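You operate a simulated robot arm through the tools that you are given. There is no shell and no other tool. Be economical: measure what you need, move in short steps, check, and stop when the job is done.

The job below is to be done with a simulated robot arm. You get a single attempt, and the scene is never put back.

TASK
Twist the green fringe bout to the count on the card.
Fine: seat its tab and clip it first; then unclip it and stand the tab back in its row.

The check looks at the end state, three seconds after you hand in, the way a careful person would. Anything else that was tipped, shoved, dropped, spilled or broken makes it a failure.

THE ROBOT
A 7-joint arm with a two-finger parallel gripper, fixed in place. Base frame: the origin is at the foot of the arm, x ahead of it, y to its left, z up; the work surface is at about z = 0.78. Units: m, degrees, N and s.
With the tool pointing down near the work surface it reaches from about 0.3 to 0.7 m from the base axis. Its first joint turns from -66.0 to 66.0 degrees. Payload 1.57 kg.
The tool frame sits at the grasp point between the pads (the TCP): z along the fingers, y along the line on which they close. The tips reach 0.03 m beyond it. Largest opening 0.11 m; finger width 0.024, thickness 0.012; the body of the gripper, 0.048 by 0.112 m, starts 0.078 m behind the TCP.
Orientation is that of the tool frame in the base frame, as a unit quaternion [w, x, y, z]. With the fingers straight down and closing along the base's y, the tool's x points along the base's -x, its y along +y and its z along -z.

THE INTERFACE
- The arm moves only by the tool apply_moves. Its argument "deltas" is a list of rows, each a list of 7 numbers: the turn, a rotation vector about the tool's x, y, z in degrees, then the shift along the tool's x, y, z in m, then the gripper command, from -1 (shut) to 1 (fully open), values between in proportion. In form: [[wx, wy, wz, dx, dy, dz, jaw], ...]. A call has 1 to 10 rows; each row is the pose to reach, as a shift and turn from the pose commanded when the call began, along the tool's axes at that moment. Each row takes 0.2 s and may step no farther than 0.05 m and 8.6 degrees from the row before; otherwise, or with a gripper value out of range, the whole call is refused. A pose out of reach is approached as far as the arm can. The call stops where the force on the tool passes 40 N (or 10 N more than at its start, if that is more) or the arm is blocked; 0.2 s more then pass. The fingers move at their own pace (about 0.108 m/s each) and stop on an object; they squeeze with about 33 N. The grip force told is the motor's: it shows also when the fingers shut on nothing. Time passes only in rows, and 0.2 s behind the last, so rows that repeat a pose let the fingers close. The reply holds the time, the measured pose of the TCP, the force on the tool along the base axes, the opening and the grip force, in the units named above and with some noise.
- Cameras (640 x 400 px; columns grow to the right, rows downward): "scene" is fixed at [0.1643, -0.4065, 1.383]; the picture's right is [0.62, -0.79, 0.00], its down [-0.54, -0.42, -0.73] and it looks along [0.57, 0.45, -0.68] (base axes); focal length 322 px, centre (320, 200). "wrist" rides on the gripper at [0.07, 0.016, -0.141] in the tool frame; the picture's right is [-0.23, 0.97, 0.00], its down [-0.86, -0.20, -0.48] and it looks along [-0.47, -0.11, 0.88] (tool axes); focal length 222 px, centre (320, 200). There is no depth. A picture from a camera that has moved, and an enlarged one, comes with that camera's place and axes in the base frame and with its lens. The place of the scene camera against the robot may be out by one fixed shift of up to 0.018 m in any direction.
- get_image(camera): a new picture of that camera. No time passes.
- close_up(camera, box): a new picture of the part [left, top, right, bottom] of that camera's present view, enlarged. No time passes.
- job_done(): hands the job in; it is judged then, once.

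Go step by step. Nothing tells you positions but the pictures and the camera data: compare them with the known pose of the tool, close in by small moves and look again before you grip or let go. The budget is 120 turns and 64 pictures, counting those below and the enlarged ones. Unless the task says otherwise, let go and move clear before handing in, and close with one line.

The tools are called as a command line: name --pt "numbers of a row" for each row, then --argument value for the rest, lists and objects as JSON in quotes. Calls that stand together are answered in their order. apply_moves: Moves the arm, as the interface text tells. Its arguments: {"type":"object","properties":{"deltas":{"type":"array","items":{"type":"array","items":{"type":"number"}}}},"required":["deltas"]} The other tools are called the same way: get_image (camera) takes a picture; close_up (camera, box) takes an enlarged picture of a part of a camera's view; job_done () hands the job in.

At the start:

```text
clock: 0.0
tcp_pos: [0.3403, -0.1138, 1.117]
orientation: [0.001, -0.001, 1.0, 0.001]
ft_force: [-0.3, -0.2, 0.1]
grip_width: 0.11
gripper_force: 0.1
```

scene: 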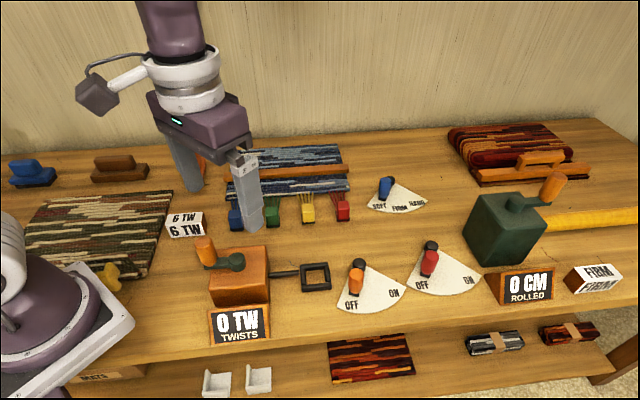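
wrist: 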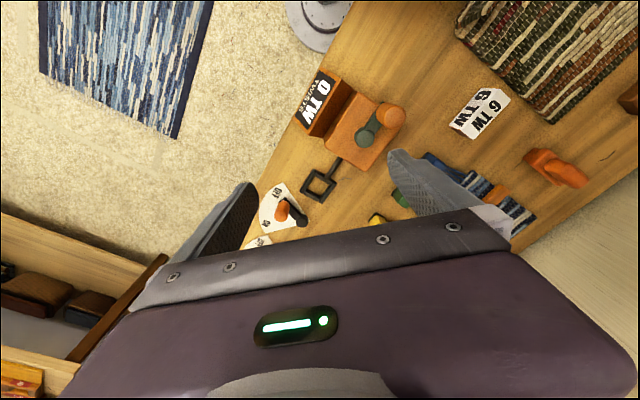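

I see a twisting box (orange, with crank, counter "0 TW", a clip frame on a rod), a card "6 TW", a mat with coloured fringe tabs, and several levers. I'll look closer first.

close_up --camera "scene" --box '[160, 130, 360, 255]'

close_up --camera "scene" --box '[180, 220, 420, 370]'

close_up --camera "scene" --box '[360, 130, 640, 305]'

```text
3.20 times, centred on (260, 192) of scene
camera zoom: at [0.1643, -0.4065, 1.383], right [0.62, -0.79, 0.0], down [-0.54, -0.42, -0.73], along [0.57, 0.45, -0.68], focal length 1030 px, centre (512, 224)
```

zoom: 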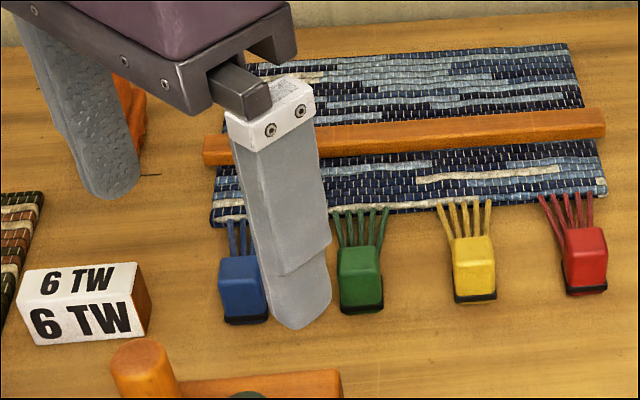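

```text
2.67 times, centred on (300, 295) of scene
camera zoom: at [0.1643, -0.4065, 1.383], right [0.62, -0.79, 0.0], down [-0.54, -0.42, -0.73], along [0.57, 0.45, -0.68], focal length 858 px, centre (373, -53)
```

zoom: 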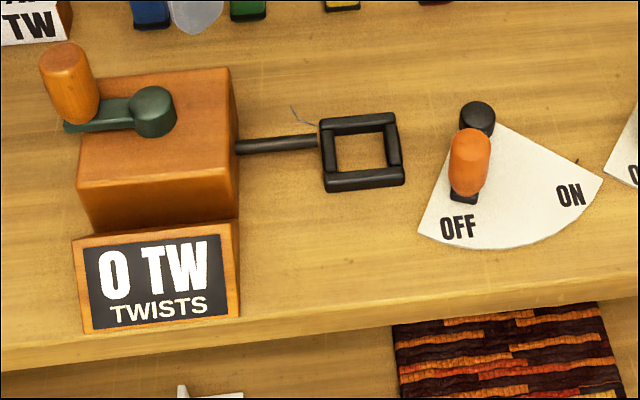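

```text
2.29 times, centred on (500, 218) of scene
camera zoom: at [0.1643, -0.4065, 1.383], right [0.62, -0.79, 0.0], down [-0.54, -0.42, -0.73], along [0.57, 0.45, -0.68], focal length 736 px, centre (-91, 160)
```

zoom: 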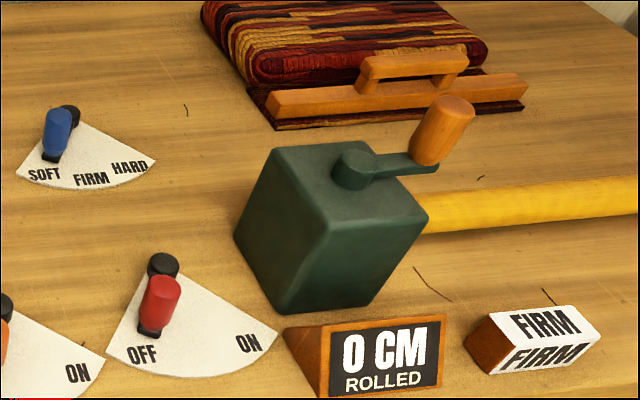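

The green tab is near (0.55, 0.06), the frame near (0.47, -0.15) and the twister box near (0.38, -0.04). I'll move up over the table for a clearer view with the wrist camera.

apply_moves --pt "0 0 0 -0.02 0.03 0 1" --pt "0 0 0 -0.04 0.06 0 1" --pt "0 0 0 -0.06 0.09 0 1" --pt "0 0 0 -0.07 0.12 0 1" --pt "0 0 0 -0.07 0.12 0 1"

get_image --camera "wrist"

get_image --camera "scene"

```text
clock: 1.2
tcp_pos: [0.4108, 0.0068, 1.1169]
orientation: [0.0, 0.0, 1.0, -0.001]
ft_force: [-0.5, -0.4, 0.1]
grip_width: 0.1099
gripper_force: 0.0
```

```text
58 pictures are left
camera wrist: at [0.341, 0.022, 1.2581], right [0.23, 0.97, 0.0], down [0.85, -0.2, 0.48], along [0.47, -0.11, -0.88], focal length 222 px, centre (320, 200)
```

wrist: 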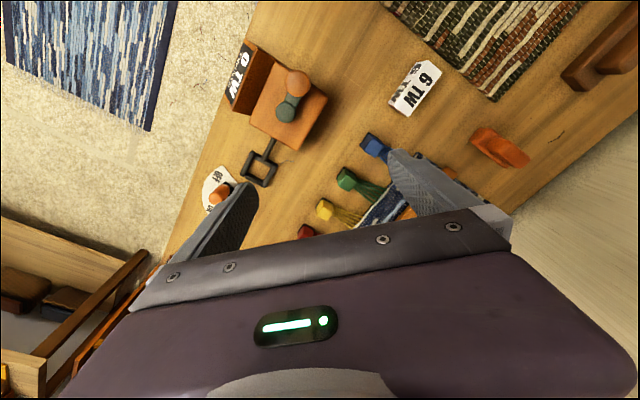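

```text
57 pictures are left
```

scene: 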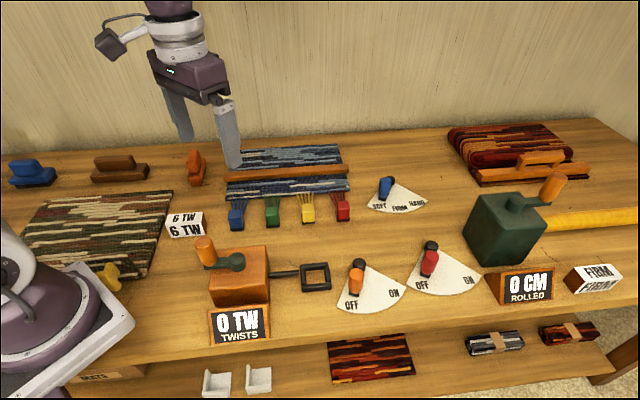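

I'll enlarge the wrist view to measure the tabs, frame, crank and lever.

close_up --camera "wrist" --box '[180, 40, 420, 240]'

close_up --camera "scene" --box '[180, 180, 420, 330]'

```text
2.00 times, centred on (300, 140) of wrist
camera zoom: at [0.341, 0.022, 1.2581], right [0.23, 0.97, 0.0], down [0.85, -0.2, 0.48], along [0.47, -0.11, -0.88], focal length 444 px, centre (360, 320)
```

zoom: 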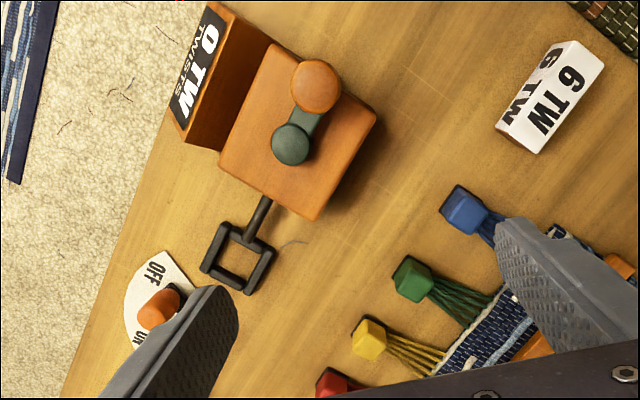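

```text
2.67 times, centred on (300, 255) of scene
camera zoom: at [0.1643, -0.4065, 1.383], right [0.62, -0.79, 0.0], down [-0.54, -0.42, -0.73], along [0.57, 0.45, -0.68], focal length 858 px, centre (373, 53)
```

zoom: 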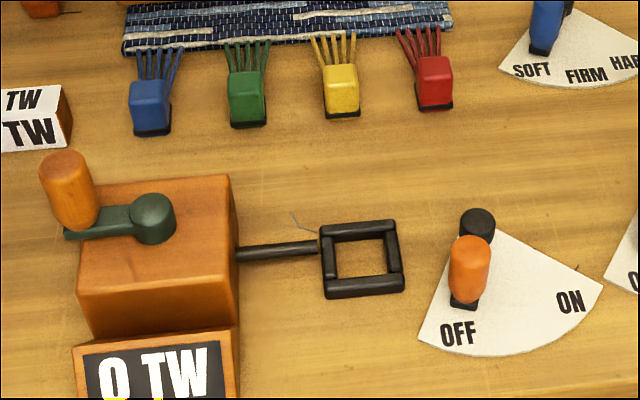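

The tab row and the twister's rod both run along about -45° in the base frame, with tab spacing near 0.09. I'll turn the tool to match, so that it closes along the row, and lower it somewhat.

apply_moves --pt "0 0 -7.5 -0.015 0 0.02 1" --pt "0 0 -15 -0.03 0 0.04 1" --pt "0 0 -22.5 -0.045 0 0.06 1" --pt "0 0 -30 -0.06 0 0.08 1" --pt "0 0 -37.5 -0.075 0 0.1 1" --pt "0 0 -45 -0.09 0 0.117 1" --pt "0 0 -45 -0.09 0 0.117 1"

get_image --camera "wrist"

```text
clock: 2.8
tcp_pos: [0.4998, 0.0056, 0.9987]
orientation: [0.0, -0.384, 0.924, 0.0]
ft_force: [0.5, -0.2, -0.5]
grip_width: 0.1101
gripper_force: 0.1
```

```text
54 pictures are left
camera wrist: at [0.4391, -0.0329, 1.1398], right [-0.53, 0.85, 0.0], down [0.74, 0.46, 0.48], along [0.41, 0.25, -0.88], focal length 222 px, centre (320, 200)
```

wrist: 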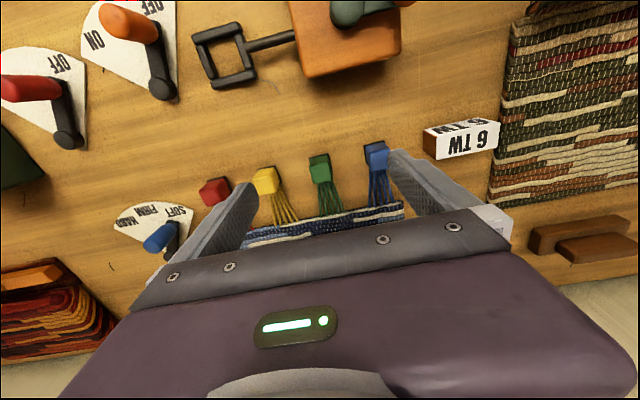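

close_up --camera "wrist" --box '[190, 0, 430, 225]'

```text
1.78 times, centred on (310, 112) of wrist
camera zoom: at [0.4391, -0.0329, 1.1398], right [-0.53, 0.85, 0.0], down [0.74, 0.46, 0.48], along [0.41, 0.25, -0.88], focal length 395 px, centre (338, 356)
```

zoom: 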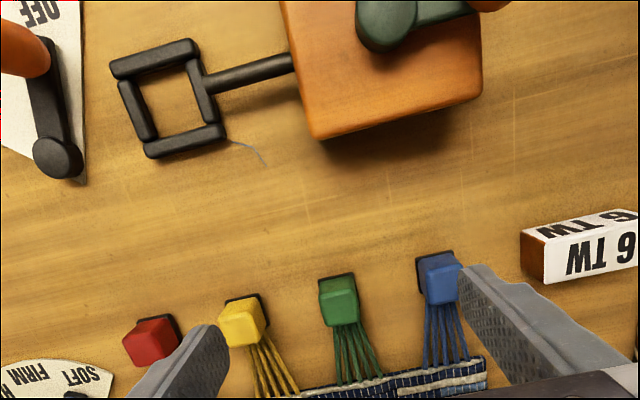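

I'll lower over the green tab with a narrower opening and check the alignment before gripping.

apply_moves --pt "0 0 0 -0.012 -0.003 0.03 0.3" --pt "0 0 0 -0.024 -0.006 0.06 0.3" --pt "0 0 0 -0.038 -0.0085 0.09 0.3" --pt "0 0 0 -0.038 -0.0085 0.105 0.3" --pt "0 0 0 -0.038 -0.0085 0.105 0.3"

close_up --camera "wrist" --box '[160, 60, 480, 260]'

get_image --camera "scene"

```text
clock: 4.0
tcp_pos: [0.5303, 0.0285, 0.8948]
orientation: [0.0, -0.383, 0.924, 0.0]
ft_force: [0.2, -0.1, 0.2]
grip_width: 0.0715
gripper_force: 0.1
```

```text
2.00 times, centred on (320, 160) of wrist
camera zoom: at [0.471, -0.0102, 1.0355], right [-0.53, 0.85, 0.0], down [0.75, 0.46, 0.48], along [0.41, 0.25, -0.88], focal length 444 px, centre (320, 280)
```

zoom: 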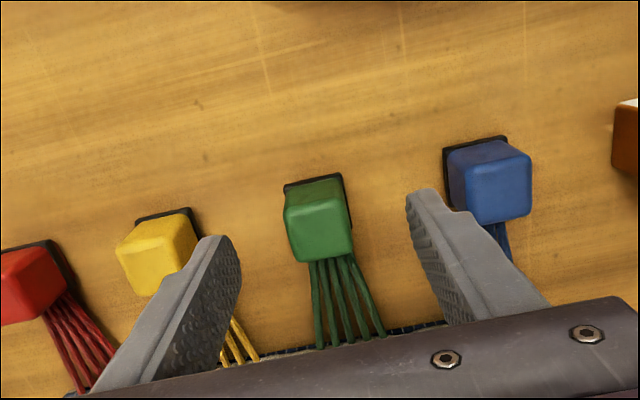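

```text
51 pictures are left
```

scene: 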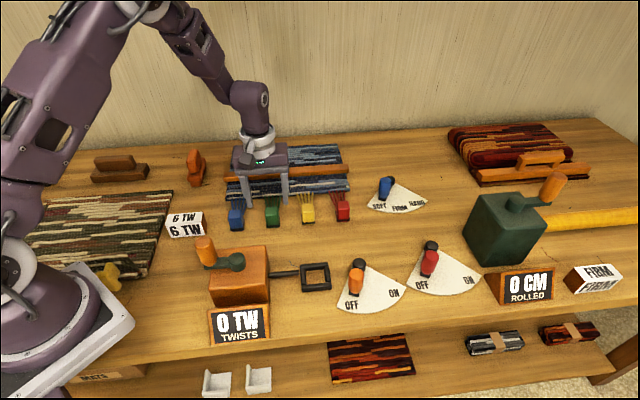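

The green tab centre works out at about (0.547, 0.037), with its top near z 0.815. I'll correct sideways, lower a bit, and look.

apply_moves --pt "0 0 0 -0.0178 -0.0058 0.0 0.3" --pt "0 0 0 -0.0178 -0.0058 0.035 0.3" --pt "0 0 0 -0.0178 -0.0058 0.035 0.3"

close_up --camera "wrist" --box '[160, 60, 480, 260]'

close_up --camera "scene" --box '[200, 130, 360, 230]'

```text
clock: 4.8
tcp_pos: [0.5493, 0.0363, 0.8614]
orientation: [0.0, -0.383, 0.924, -0.001]
ft_force: [-0.5, 0.5, -0.1]
grip_width: 0.0717
gripper_force: 0.0
```

```text
2.00 times, centred on (320, 160) of wrist
camera zoom: at [0.489, -0.0022, 1.0027], right [-0.53, 0.85, 0.0], down [0.75, 0.46, 0.48], along [0.41, 0.25, -0.88], focal length 444 px, centre (320, 280)
```

zoom: 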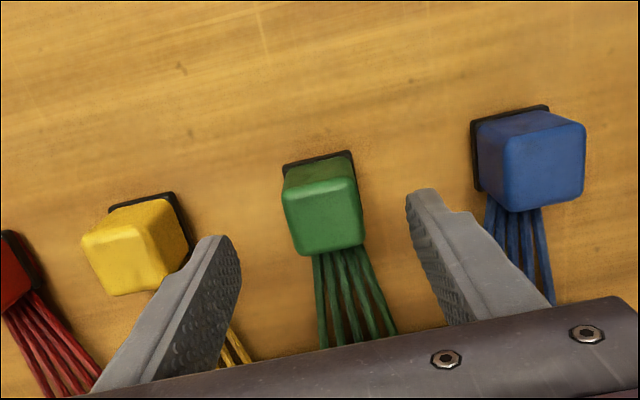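

```text
4.00 times, centred on (280, 180) of scene
camera zoom: at [0.1643, -0.4065, 1.383], right [0.62, -0.79, 0.0], down [-0.54, -0.42, -0.73], along [0.57, 0.45, -0.68], focal length 1287 px, centre (480, 280)
```

zoom: 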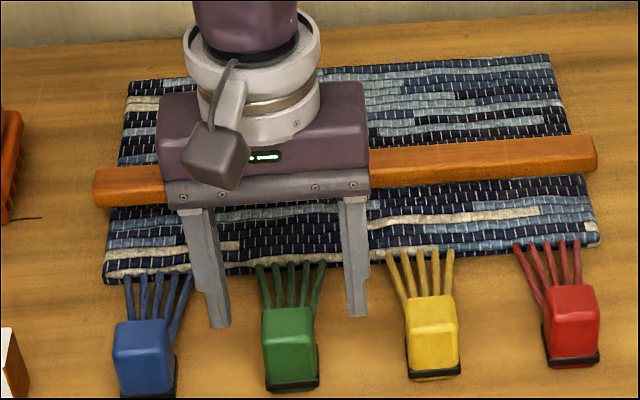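

Alignment is good. I'll lower 27 mm and close on the upper part of the tab.

apply_moves --pt "0 0 0 0 0 0.014 0.3" --pt "0 0 0 0 0 0.028 0.3" --pt "0 0 0 0 0 0.028 0.3"

close_up --camera "wrist" --box '[160, 60, 480, 260]'

close_up --camera "scene" --box '[200, 150, 360, 250]'

```text
clock: 5.6
tcp_pos: [0.549, 0.0373, 0.8328]
orientation: [0.0, -0.383, 0.924, 0.0]
ft_force: [-0.6, -0.1, -0.2]
grip_width: 0.0715
gripper_force: 0.1
```

```text
2.00 times, centred on (320, 160) of wrist
camera zoom: at [0.4888, -0.0021, 0.9734], right [-0.53, 0.85, 0.0], down [0.75, 0.46, 0.48], along [0.41, 0.25, -0.88], focal length 444 px, centre (320, 280)
```

zoom: 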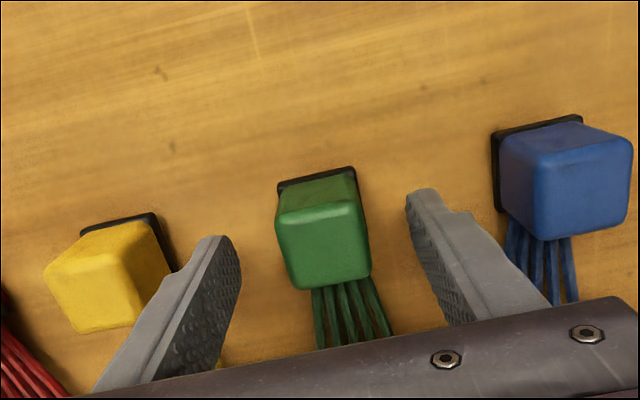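

```text
4.00 times, centred on (280, 200) of scene
camera zoom: at [0.1643, -0.4065, 1.383], right [0.62, -0.79, 0.0], down [-0.54, -0.42, -0.73], along [0.57, 0.45, -0.68], focal length 1287 px, centre (480, 200)
```

zoom: 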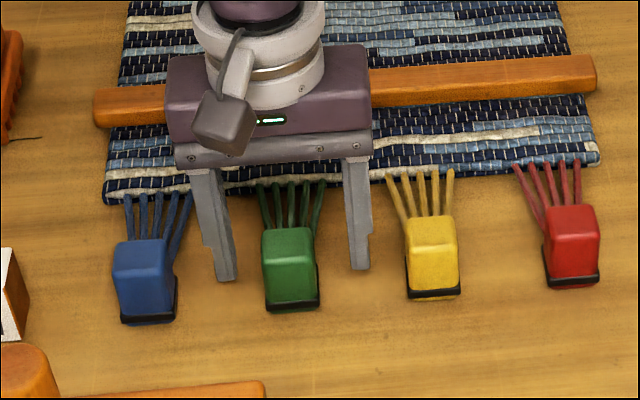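

The tab is between the fingers; closing now.

apply_moves --pt "0 0 0 0 0 0 -0.5" --pt "0 0 0 0 0 0 -0.7" --pt "0 0 0 0 0 0 -0.7"

close_up --camera "wrist" --box '[160, 60, 480, 260]'

```text
clock: 6.4
tcp_pos: [0.5488, 0.0363, 0.8326]
orientation: [0.001, -0.383, 0.924, 0.0]
ft_force: [-0.2, -0.1, -0.8]
grip_width: 0.031
gripper_force: 32.9
```

```text
2.00 times, centred on (320, 160) of wrist
camera zoom: at [0.4888, -0.0021, 0.9736], right [-0.53, 0.85, 0.0], down [0.75, 0.46, 0.48], along [0.41, 0.25, -0.88], focal length 444 px, centre (320, 280)
```

zoom: 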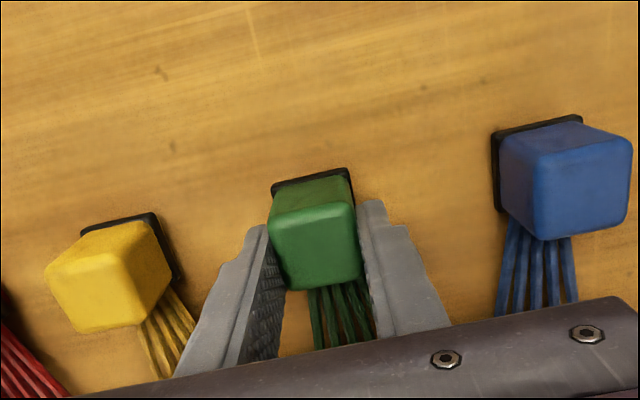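

Gripped at 31 mm. I'll lift it straight up and then carry it toward the frame at about (0.482, -0.151), stopping high to look.

apply_moves --pt "0 0 0 0 0 -0.03 -0.7" --pt "0 0 0 0 0 -0.065 -0.7" --pt "0 0 0 0 0 -0.1 -0.7" --pt "0 0 0 0.035 -0.016 -0.1 -0.7" --pt "0 0 0 0.075 -0.034 -0.1 -0.7" --pt "0 0 0 0.115 -0.052 -0.1 -0.7" --pt "0 0 0 0.15 -0.07 -0.1 -0.7" --pt "0 0 0 0.18 -0.085 -0.1 -0.7" --pt "0 0 0 0.18 -0.085 -0.1 -0.7"

get_image --camera "wrist"

get_image --camera "scene"

```text
clock: 8.4
tcp_pos: [0.4811, -0.1537, 0.9324]
orientation: [0.0, -0.382, 0.924, 0.001]
ft_force: [-0.3, 0.4, -0.4]
grip_width: 0.031
gripper_force: 33.1
```

```text
45 pictures are left
camera wrist: at [0.4207, -0.1919, 1.0727], right [-0.53, 0.85, 0.0], down [0.75, 0.46, 0.48], along [0.41, 0.25, -0.88], focal length 222 px, centre (320, 200)
```

wrist: 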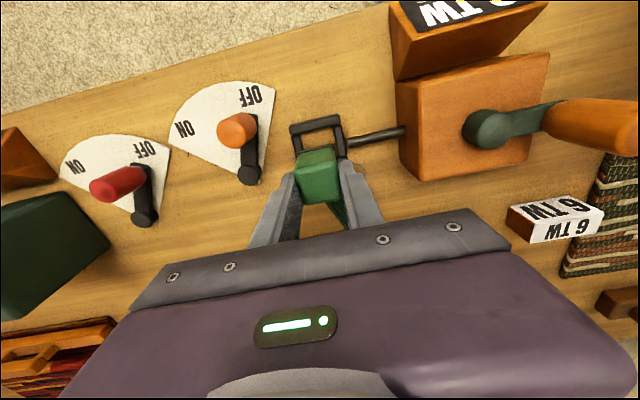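

```text
44 pictures are left
```

scene: 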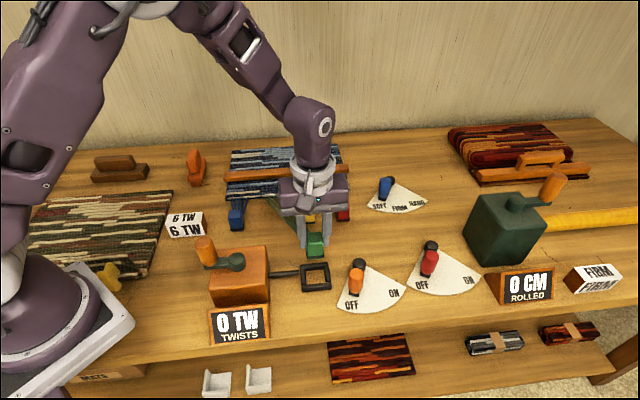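

close_up --camera "wrist" --box '[240, 90, 420, 220]'

close_up --camera "scene" --box '[260, 200, 380, 320]'

```text
3.08 times, centred on (330, 155) of wrist
camera zoom: at [0.4207, -0.1919, 1.0727], right [-0.53, 0.85, 0.0], down [0.75, 0.46, 0.48], along [0.41, 0.25, -0.88], focal length 684 px, centre (289, 338)
```

zoom: 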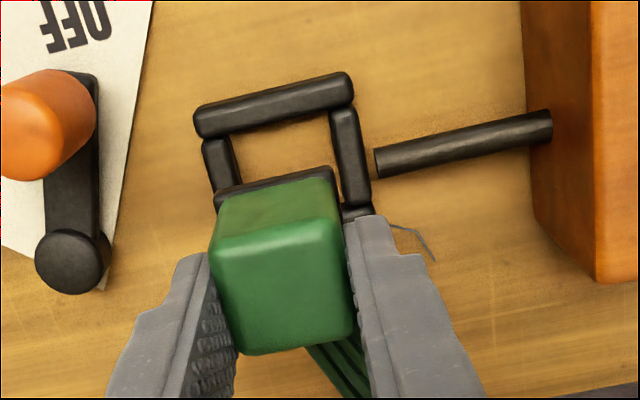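

```text
3.33 times, centred on (320, 260) of scene
camera zoom: at [0.1643, -0.4065, 1.383], right [0.62, -0.79, 0.0], down [-0.54, -0.42, -0.73], along [0.57, 0.45, -0.68], focal length 1073 px, centre (320, 0)
```

zoom: 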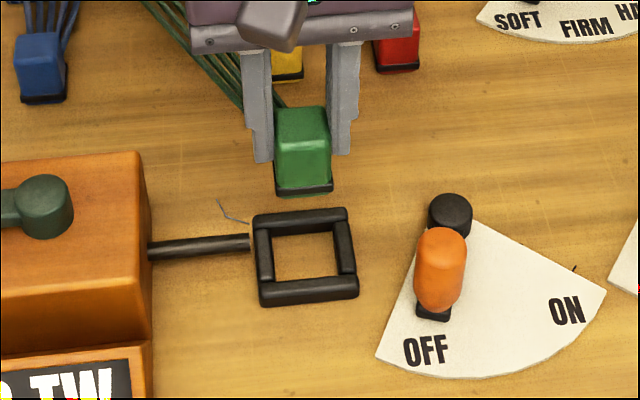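

The frame lies flat with an inside width of roughly 43 mm. I'll shift 7 mm back and 3 mm sideways, lower so that the tab hangs just above it, and check.

apply_moves --pt "0 0 0 -0.007 -0.003 0.03 -0.7" --pt "0 0 0 -0.007 -0.003 0.06 -0.7" --pt "0 0 0 -0.007 -0.003 0.075 -0.7" --pt "0 0 0 -0.007 -0.003 0.075 -0.7"

close_up --camera "wrist" --box '[240, 90, 420, 220]'

close_up --camera "scene" --box '[260, 220, 360, 310]'

```text
clock: 9.4
tcp_pos: [0.4896, -0.1478, 0.8573]
orientation: [0.0, -0.382, 0.924, 0.0]
ft_force: [0.5, -0.2, 0.2]
grip_width: 0.031
gripper_force: 33.5
```

```text
3.08 times, centred on (330, 155) of wrist
camera zoom: at [0.4294, -0.187, 0.9979], right [-0.53, 0.85, 0.0], down [0.75, 0.46, 0.48], along [0.41, 0.25, -0.88], focal length 684 px, centre (289, 338)
```

zoom: 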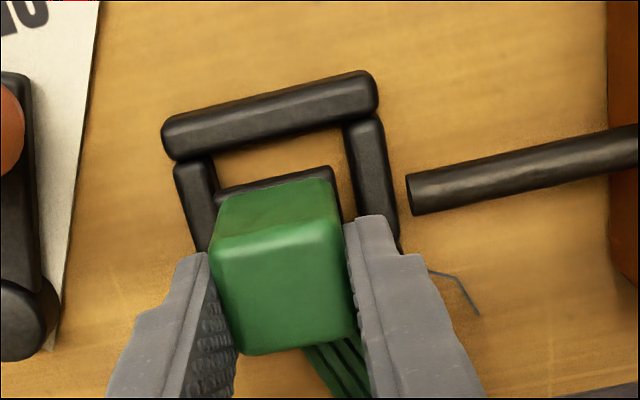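

```text
4.44 times, centred on (310, 265) of scene
camera zoom: at [0.1643, -0.4065, 1.383], right [0.62, -0.79, 0.0], down [-0.54, -0.42, -0.73], along [0.57, 0.45, -0.68], focal length 1430 px, centre (364, -89)
```

zoom: 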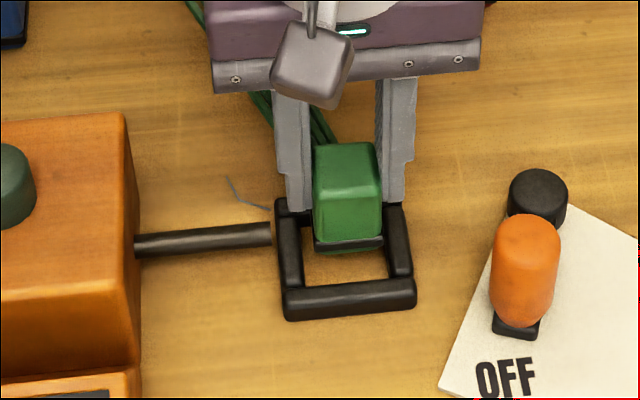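

The tab is nearly centred above the frame. I'll adjust by 4 mm forward and 2 mm sideways, then lower it onto the table.

apply_moves --pt "0 0 0 0.004 0.0015 0.0 -0.7" --pt "0 0 0 0.004 0.0015 0.008 -0.7" --pt "0 0 0 0.004 0.0015 0.016 -0.7" --pt "0 0 0 0.004 0.0015 0.02 -0.7" --pt "0 0 0 0.004 0.0015 0.023 -0.7" --pt "0 0 0 0.004 0.0015 0.023 -0.7"

close_up --camera "wrist" --box '[240, 90, 420, 220]'

close_up --camera "scene" --box '[260, 220, 360, 310]'

```text
clock: 10.8
tcp_pos: [0.4851, -0.1503, 0.8318]
orientation: [0.0, -0.383, 0.924, 0.001]
ft_force: [0.5, 0.3, -2.2]
grip_width: 0.0308
gripper_force: 32.8
```

```text
3.08 times, centred on (330, 155) of wrist
camera zoom: at [0.4247, -0.1885, 0.974], right [-0.53, 0.85, 0.0], down [0.75, 0.46, 0.48], along [0.41, 0.25, -0.88], focal length 684 px, centre (289, 338)
```

zoom: 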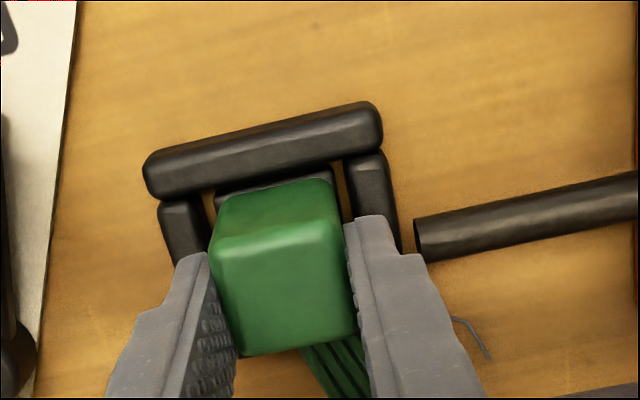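

```text
4.44 times, centred on (310, 265) of scene
camera zoom: at [0.1643, -0.4065, 1.383], right [0.62, -0.79, 0.0], down [-0.54, -0.42, -0.73], along [0.57, 0.45, -0.68], focal length 1430 px, centre (364, -89)
```

zoom: 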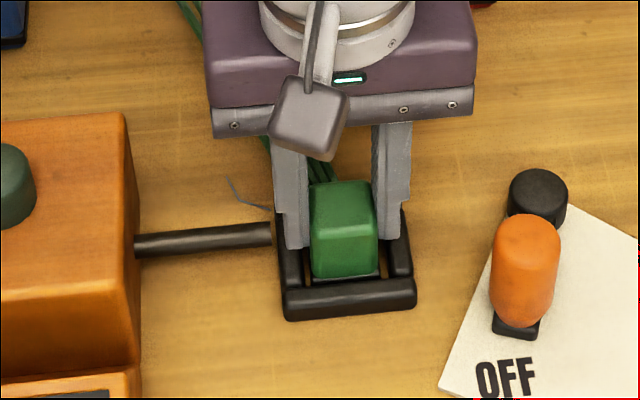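

The tab is sitting inside the frame on the table. I'll open, rise, and check.

apply_moves --pt "0 0 0 0 0 0 0.1" --pt "0 0 0 0 0 0 0.2" --pt "0 0 0 0 0 0 0.2" --pt "0 0 0 0 0 -0.03 0.2" --pt "0 0 0 0 0 -0.07 0.2" --pt "0 0 0 0 0 -0.11 0.2" --pt "0 0 0 0 0 -0.14 0.2" --pt "0 0 0 0 0 -0.14 0.2"

get_image --camera "wrist"

close_up --camera "scene" --box '[180, 200, 420, 350]'

```text
clock: 12.6
tcp_pos: [0.4867, -0.1504, 0.9753]
orientation: [0.0, -0.382, 0.924, 0.0]
ft_force: [0.5, 0.3, 0.1]
grip_width: 0.0661
gripper_force: 0.1
```

```text
37 pictures are left
camera wrist: at [0.4246, -0.1892, 1.1158], right [-0.53, 0.85, 0.0], down [0.75, 0.46, 0.48], along [0.41, 0.25, -0.88], focal length 222 px, centre (320, 200)
```

wrist: 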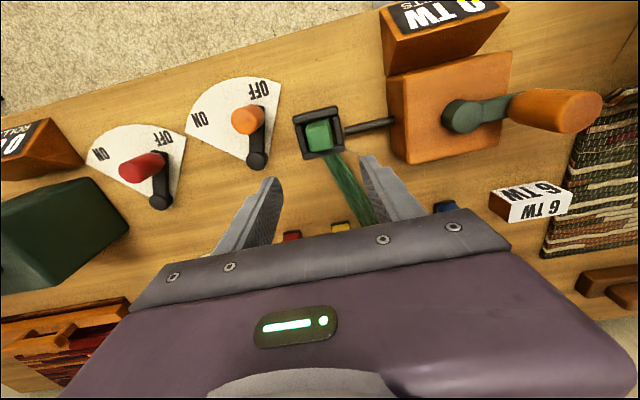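

```text
2.67 times, centred on (300, 275) of scene
camera zoom: at [0.1643, -0.4065, 1.383], right [0.62, -0.79, 0.0], down [-0.54, -0.42, -0.73], along [0.57, 0.45, -0.68], focal length 858 px, centre (373, 0)
```

zoom: 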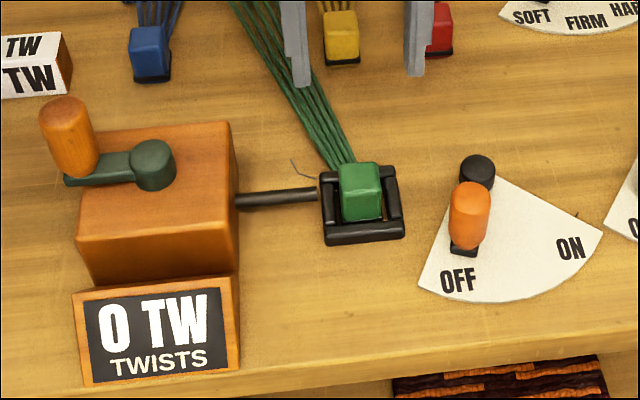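

The tab is seated. The orange lever's pivot is at about (0.558, -0.216) and its handle at about (0.503, -0.241). I'll bring the fingers above the handle as a loose fork and look.

apply_moves --pt "0 0 0 0.017 -0.025 0 0.1" --pt "0 0 0 0.034 -0.05 0 0.1" --pt "0 0 0 0.0516 -0.0757 0 0.1" --pt "0 0 0 0.0516 -0.0757 0.045 0.1" --pt "0 0 0 0.0516 -0.0757 0.045 0.1"

close_up --camera "wrist" --box '[160, 40, 480, 240]'

close_up --camera "scene" --box '[260, 190, 460, 315]'

```text
clock: 13.8
tcp_pos: [0.5011, -0.2412, 0.9283]
orientation: [0.0, -0.382, 0.924, 0.0]
ft_force: [-0.4, -0.2, 0.4]
grip_width: 0.0607
gripper_force: 0.0
```

```text
2.00 times, centred on (320, 140) of wrist
camera zoom: at [0.4394, -0.2795, 1.0688], right [-0.53, 0.85, 0.0], down [0.75, 0.46, 0.48], along [0.41, 0.25, -0.88], focal length 444 px, centre (320, 320)
```

zoom: 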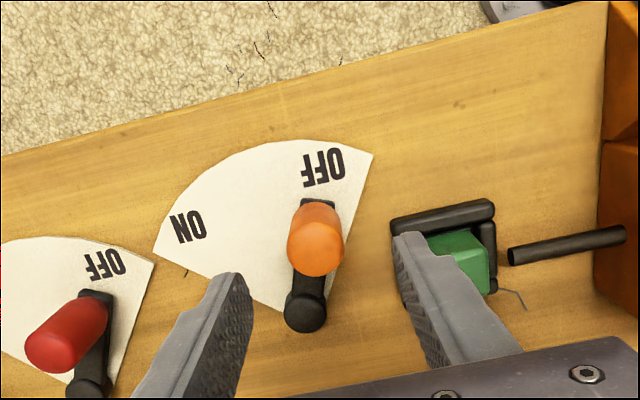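

```text
3.20 times, centred on (360, 252) of scene
camera zoom: at [0.1643, -0.4065, 1.383], right [0.62, -0.79, 0.0], down [-0.54, -0.42, -0.73], along [0.57, 0.45, -0.68], focal length 1030 px, centre (192, 32)
```

zoom: 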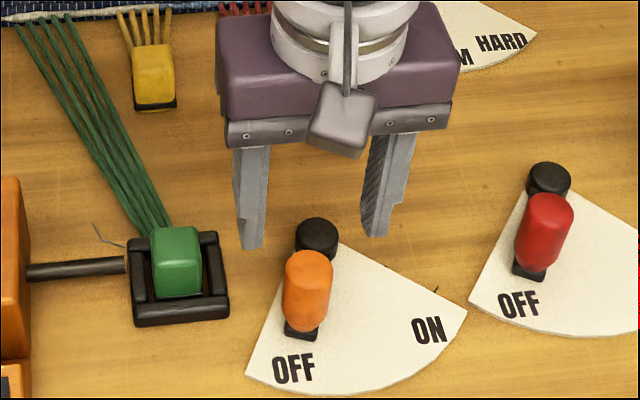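

The fork lines up over the handle. I'll lower it around the handle, narrowing a little.

apply_moves --pt "0 0 0 -0.003 -0.003 0.02 0.0" --pt "0 0 0 -0.003 -0.003 0.045 0.0" --pt "0 0 0 -0.003 -0.003 0.07 0.0" --pt "0 0 0 -0.003 -0.003 0.083 0.0" --pt "0 0 0 -0.003 -0.003 0.083 0.0"

close_up --camera "scene" --box '[260, 190, 460, 315]'

```text
clock: 15.0
tcp_pos: [0.5061, -0.2408, 0.8458]
orientation: [0.0, -0.384, 0.924, 0.0]
ft_force: [-0.6, 0.9, 0.1]
grip_width: 0.0549
gripper_force: 0.3
```

```text
3.20 times, centred on (360, 252) of scene
camera zoom: at [0.1643, -0.4065, 1.383], right [0.62, -0.79, 0.0], down [-0.54, -0.42, -0.73], along [0.57, 0.45, -0.68], focal length 1030 px, centre (192, 32)
```

zoom: 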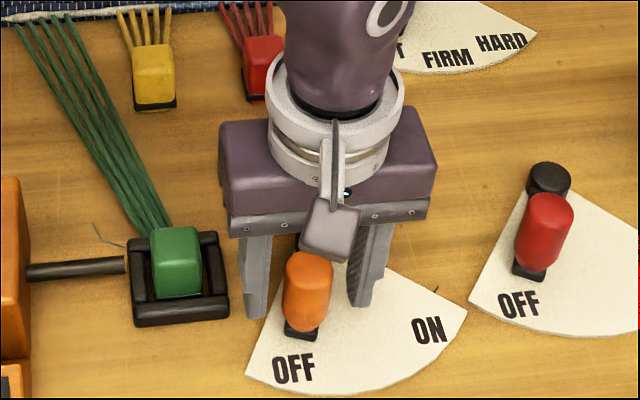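

The handle is between the fingers. I'll narrow the fork and push it along the arc toward ON.

apply_moves --pt "0 0 0 0 0 0 -0.25" --pt "0 0 0 0.002 -0.01 0 -0.25" --pt "0 0 0 0.004 -0.02 0 -0.25" --pt "0 0 0 0.0035 -0.029 0 -0.25" --pt "0 0 0 0.0025 -0.038 0 -0.25" --pt "0 0 0 0 -0.046 0 -0.25" --pt "0 0 0 -0.0035 -0.053 0 -0.25" --pt "0 0 0 -0.009 -0.061 0 -0.25" --pt "0 0 0 -0.014 -0.067 0 -0.25"

get_image --camera "scene"

```text
clock: 17.0
tcp_pos: [0.5635, -0.2782, 0.8469]
orientation: [0.0, -0.382, 0.924, 0.001]
ft_force: [-0.4, 0.3, 0.1]
grip_width: 0.0413
gripper_force: 0.0
```

```text
32 pictures are left
```

scene: 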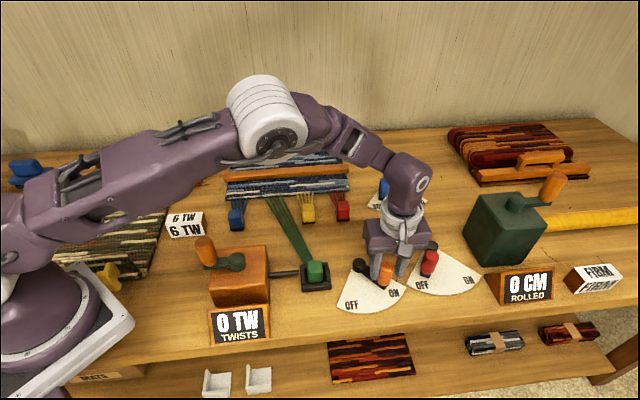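

close_up --camera "scene" --box '[270, 210, 470, 335]'

```text
3.20 times, centred on (370, 272) of scene
camera zoom: at [0.1643, -0.4065, 1.383], right [0.62, -0.79, 0.0], down [-0.54, -0.42, -0.73], along [0.57, 0.45, -0.68], focal length 1030 px, centre (160, -32)
```

zoom: 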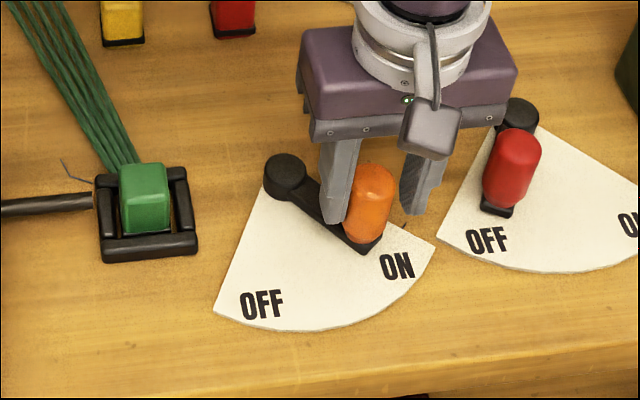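

The lever is almost at ON. I'll nudge it a little further until it meets its stop.

apply_moves --pt "0 0 0 -0.003 -0.003 0 -0.25" --pt "0 0 0 -0.006 -0.005 0 -0.25" --pt "0 0 0 -0.006 -0.005 0 -0.25"

close_up --camera "scene" --box '[270, 210, 470, 335]'

```text
clock: 17.8
tcp_pos: [0.5713, -0.2759, 0.8448]
orientation: [0.001, -0.383, 0.924, -0.001]
ft_force: [-3.9, 2.0, 0.3]
grip_width: 0.0451
gripper_force: 1.7
```

```text
3.20 times, centred on (370, 272) of scene
camera zoom: at [0.1642, -0.4064, 1.383], right [0.62, -0.79, 0.0], down [-0.54, -0.42, -0.73], along [0.57, 0.45, -0.68], focal length 1030 px, centre (160, -32)
```

zoom: 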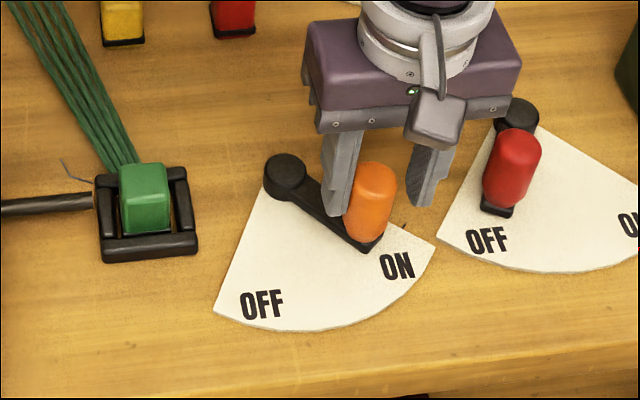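

The lever is against its stop at ON. I'll back off, lift clear, and move to view the crank.

apply_moves --pt "0 0 0 -0.003 0.004 0 0.0" --pt "0 0 0 -0.003 0.004 -0.045 0.0" --pt "0 0 0 -0.003 0.004 -0.09 0.0" --pt "0 0 0 -0.003 0.004 -0.125 0.0" --pt "0 0 0 -0.01 0.05 -0.135 0.0" --pt "0 0 0 -0.018 0.097 -0.14 0.0" --pt "0 0 0 -0.025 0.144 -0.145 0.1" --pt "0 0 0 -0.032 0.191 -0.15 0.2" --pt "0 0 0 -0.036 0.238 -0.155 0.2" --pt "0 0 0 -0.039 0.26 -0.155 0.2"

get_image --camera "wrist"

close_up --camera "scene" --box '[170, 210, 420, 360]'

```text
clock: 20.0
tcp_pos: [0.4172, -0.067, 1.0007]
orientation: [0.0, -0.382, 0.924, 0.0]
ft_force: [-0.5, -0.2, 0.8]
grip_width: 0.0658
gripper_force: 0.1
```

```text
29 pictures are left
camera wrist: at [0.3556, -0.104, 1.1405], right [-0.53, 0.85, 0.0], down [0.75, 0.46, 0.48], along [0.41, 0.25, -0.88], focal length 222 px, centre (320, 200)
```

wrist: 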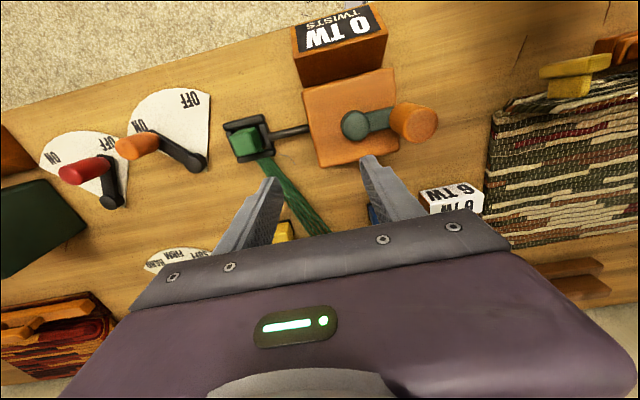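

```text
2.56 times, centred on (295, 285) of scene
camera zoom: at [0.1643, -0.4065, 1.383], right [0.62, -0.79, 0.0], down [-0.54, -0.42, -0.73], along [0.57, 0.45, -0.68], focal length 824 px, centre (384, -18)
```

zoom: 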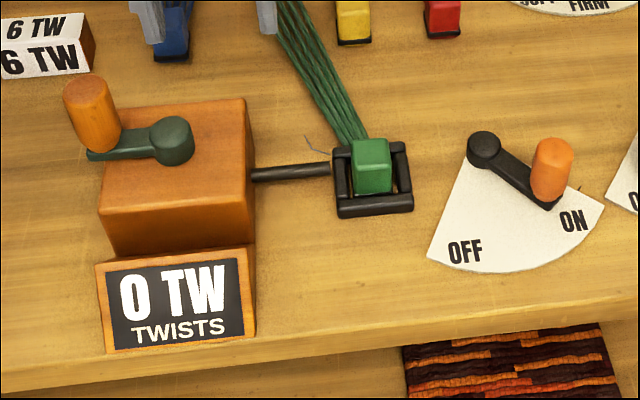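

close_up --camera "wrist" --box '[290, 60, 450, 180]'

```text
3.33 times, centred on (370, 120) of wrist
camera zoom: at [0.3556, -0.104, 1.1405], right [-0.53, 0.85, 0.0], down [0.75, 0.46, 0.48], along [0.41, 0.25, -0.88], focal length 740 px, centre (153, 467)
```

zoom: 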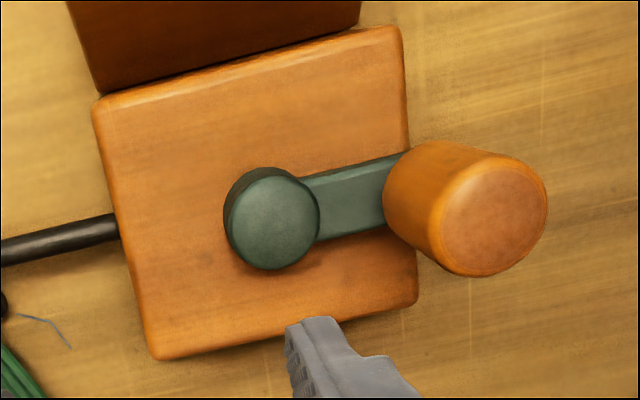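

The crank axis is at about (0.374, -0.042). The handle is at about (0.339, -0.005), spanning z 0.87–0.93, so the radius is about 51 mm. I'll go over the handle and check.

apply_moves --pt "0 0 0 0.004 0.035 0 0.1" --pt "0 0 0 0.008 0.07 0 0.0" --pt "0 0 0 0.0113 0.099 0 0.0" --pt "0 0 0 0.0113 0.099 0.025 0.0" --pt "0 0 0 0.0113 0.099 0.025 0.0"

close_up --camera "wrist" --box '[160, 60, 480, 260]'

close_up --camera "scene" --box '[130, 170, 330, 320]'

```text
clock: 21.2
tcp_pos: [0.3382, -0.0042, 0.9741]
orientation: [0.0, -0.383, 0.924, 0.0]
ft_force: [-0.8, -0.6, 0.2]
grip_width: 0.0549
gripper_force: 0.1
```

```text
2.00 times, centred on (320, 160) of wrist
camera zoom: at [0.277, -0.0423, 1.1159], right [-0.53, 0.85, 0.0], down [0.75, 0.46, 0.48], along [0.41, 0.25, -0.88], focal length 444 px, centre (320, 280)
```

zoom: 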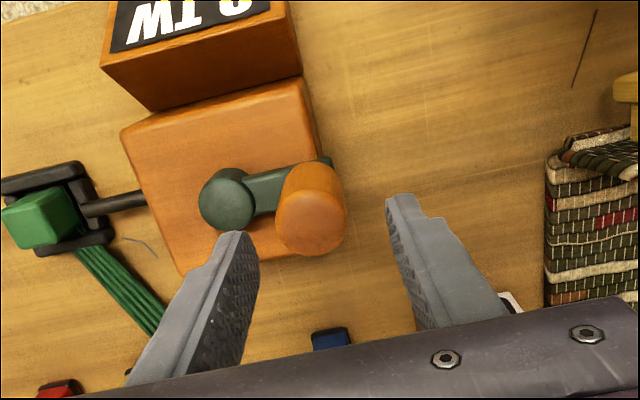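

```text
2.67 times, centred on (230, 245) of scene
camera zoom: at [0.1643, -0.4065, 1.383], right [0.62, -0.79, 0.0], down [-0.54, -0.42, -0.73], along [0.57, 0.45, -0.68], focal length 858 px, centre (560, 80)
```

zoom: 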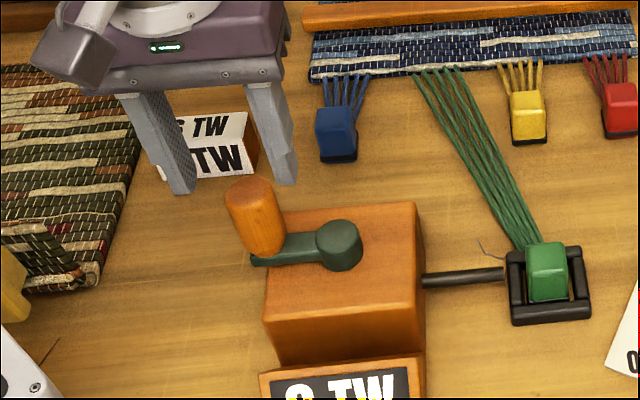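

Handle confirmed at about (0.3385, -0.007), axis at (0.3745, -0.043). I'll lower around the handle.

apply_moves --pt "0 0 0 0.0018 -0.0022 0.0 0.0" --pt "0 0 0 0.0018 -0.0022 0.02 0.0" --pt "0 0 0 0.0018 -0.0022 0.04 0.0" --pt "0 0 0 0.0018 -0.0022 0.06 0.0" --pt "0 0 0 0.0018 -0.0022 0.06 0.0"

close_up --camera "wrist" --box '[160, 60, 480, 260]'

```text
clock: 22.4
tcp_pos: [0.3375, -0.0063, 0.9166]
orientation: [-0.001, -0.383, 0.924, 0.0]
ft_force: [0.5, -0.4, 0.7]
grip_width: 0.055
gripper_force: 0.1
```

```text
2.00 times, centred on (320, 160) of wrist
camera zoom: at [0.2771, -0.0454, 1.0577], right [-0.53, 0.85, 0.0], down [0.75, 0.46, 0.48], along [0.41, 0.25, -0.88], focal length 444 px, centre (320, 280)
```

zoom: 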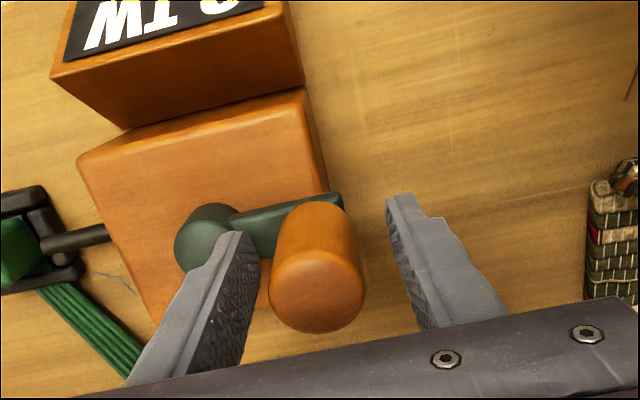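

The handle sits between the pads. I'll grip it and try the first quarter turn clockwise.

apply_moves --pt "0 0 0 0 0 0 -0.6" --pt "0 0 0 0 0 0 -0.7" --pt "0 0 0 0 0 0 -0.7" --pt "0 0 0 -0.0106 -0.0011 0 -0.7" --pt "0 0 0 -0.0207 -0.0044 0 -0.7" --pt "0 0 0 -0.0379 -0.0169 0 -0.7" --pt "0 0 0 -0.0485 -0.0352 0 -0.7" --pt "0 0 0 -0.0507 -0.0563 0 -0.7"

close_up --camera "scene" --box '[170, 210, 370, 360]'

```text
clock: 24.2
tcp_pos: [0.4124, -0.01, 0.9177]
orientation: [-0.002, -0.382, 0.924, 0.0]
ft_force: [-13.4, -10.3, 19.7]
grip_width: 0.0319
gripper_force: 40.7
```

```text
2.67 times, centred on (270, 285) of scene
camera zoom: at [0.1637, -0.4067, 1.383], right [0.62, -0.79, 0.0], down [-0.53, -0.42, -0.73], along [0.58, 0.45, -0.68], focal length 858 px, centre (453, -27)
```

zoom: 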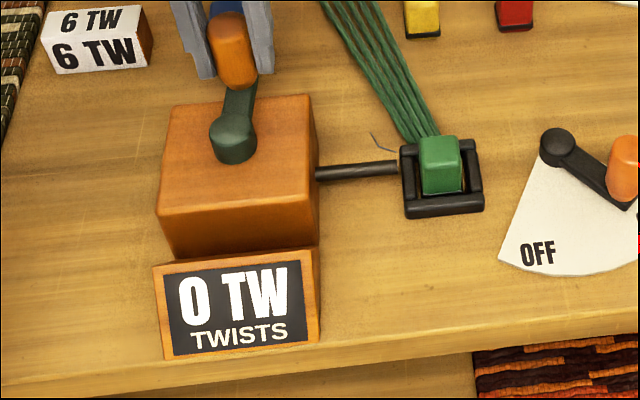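

The crank turns freely and the tool reads about 17 N sideways, so my centre is a millimetre or two off. I'll trim it and go on round to 240°.

apply_moves --pt "0 0 0 0.008 -0.0202 0 -0.7" --pt "0 0 0 0.0222 -0.036 0 -0.7" --pt "0 0 0 0.0416 -0.0446 0 -0.7" --pt "0 0 0 0.0628 -0.0446 0 -0.7" --pt "0 0 0 0.0822 -0.036 0 -0.7" --pt "0 0 0 0.0964 -0.0202 0 -0.7"

```text
clock: 25.6
tcp_pos: [0.3659, -0.0915, 0.9159]
orientation: [0.002, -0.384, 0.923, 0.0]
ft_force: [-0.9, 5.0, 6.6]
grip_width: 0.0317
gripper_force: 40.4
stopped in row 6: the force on the tool passed its limit (the readings are from after the stop); the commanded pose is now the measured one
```

The fit to the measured points gives a radius near 50 mm and almost no sideways offset. I'll continue from 233° in 20° steps to about 353°.

apply_moves --pt "0 0 0 0.0079 0.0155 0 -0.7" --pt "0 0 0 0.01 0.0327 0 -0.7" --pt "0 0 0 0.0061 0.0496 0 -0.7" --pt "0 0 0 -0.0034 0.0642 0 -0.7" --pt "0 0 0 -0.0172 0.0746 0 -0.7" --pt "0 0 0 -0.0338 0.0797 0 -0.7"

close_up --camera "scene" --box '[170, 210, 370, 360]'

```text
clock: 27.0
tcp_pos: [0.3345, -0.0129, 0.9162]
orientation: [0.001, -0.385, 0.923, -0.001]
ft_force: [4.7, -4.7, -5.8]
grip_width: 0.0317
gripper_force: 40.5
```

```text
2.67 times, centred on (270, 285) of scene
camera zoom: at [0.1645, -0.4067, 1.3829], right [0.62, -0.79, 0.0], down [-0.54, -0.42, -0.73], along [0.57, 0.45, -0.68], focal length 858 px, centre (453, -27)
```

zoom: 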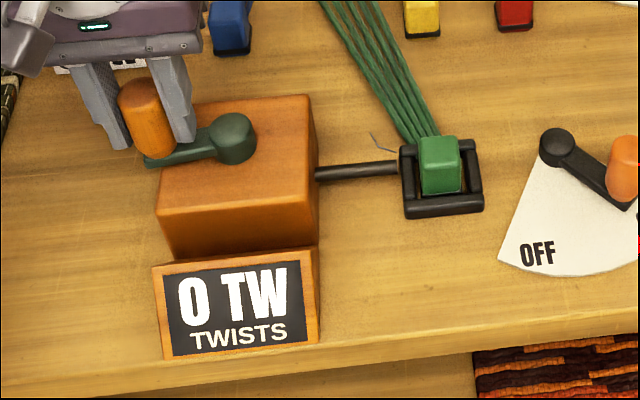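

Nearly a full turn and the counter still shows 0, so it should tick at the completed turn. I'll go on half a turn and look.

apply_moves --pt "0 0 0 -0.0174 -0.0009 0 -0.7" --pt "0 0 0 -0.0333 -0.0077 0 -0.7" --pt "0 0 0 -0.046 -0.0195 0 -0.7" --pt "0 0 0 -0.0539 -0.035 0 -0.7" --pt "0 0 0 -0.056 -0.0522 0 -0.7" --pt "0 0 0 -0.0521 -0.0691 0 -0.7" --pt "0 0 0 -0.0427 -0.0837 0 -0.7" --pt "0 0 0 -0.0288 -0.0942 0 -0.7" --pt "0 0 0 -0.0122 -0.0992 0 -0.7"

close_up --camera "scene" --box '[170, 210, 370, 360]'

```text
clock: 29.0
tcp_pos: [0.4129, -0.0755, 0.9155]
orientation: [0.001, -0.383, 0.924, -0.001]
ft_force: [13.7, -11.5, 24.8]
grip_width: 0.0318
gripper_force: 40.4
```

```text
2.67 times, centred on (270, 285) of scene
camera zoom: at [0.1644, -0.4067, 1.3829], right [0.62, -0.79, 0.0], down [-0.54, -0.42, -0.73], along [0.57, 0.45, -0.68], focal length 858 px, centre (453, -27)
```

zoom: 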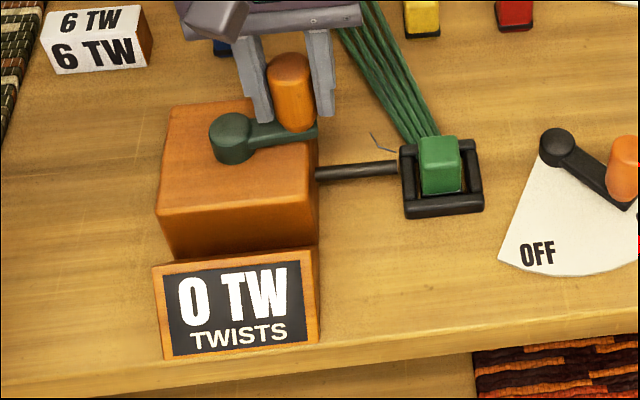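

After 1.4 clockwise turns the counter is still 0, so the counting direction is probably the other one. I'll turn counter-clockwise and watch.

apply_moves --pt "0 0 0 -0.0166 0.005 0 -0.7" --pt "0 0 0 -0.0305 0.0155 0 -0.7" --pt "0 0 0 -0.0399 0.0301 0 -0.7" --pt "0 0 0 -0.0438 0.047 0 -0.7" --pt "0 0 0 -0.0417 0.0642 0 -0.7" --pt "0 0 0 -0.0338 0.0797 0 -0.7" --pt "0 0 0 -0.0211 0.0915 0 -0.7" --pt "0 0 0 -0.0052 0.0983 0 -0.7" --pt "0 0 0 0.0122 0.0992 0 -0.7"

```text
clock: 31.0
tcp_pos: [0.3353, -0.0132, 0.9155]
orientation: [0.0, -0.383, 0.924, 0.001]
ft_force: [16.1, -12.7, -15.1]
grip_width: 0.0315
gripper_force: 39.7
```

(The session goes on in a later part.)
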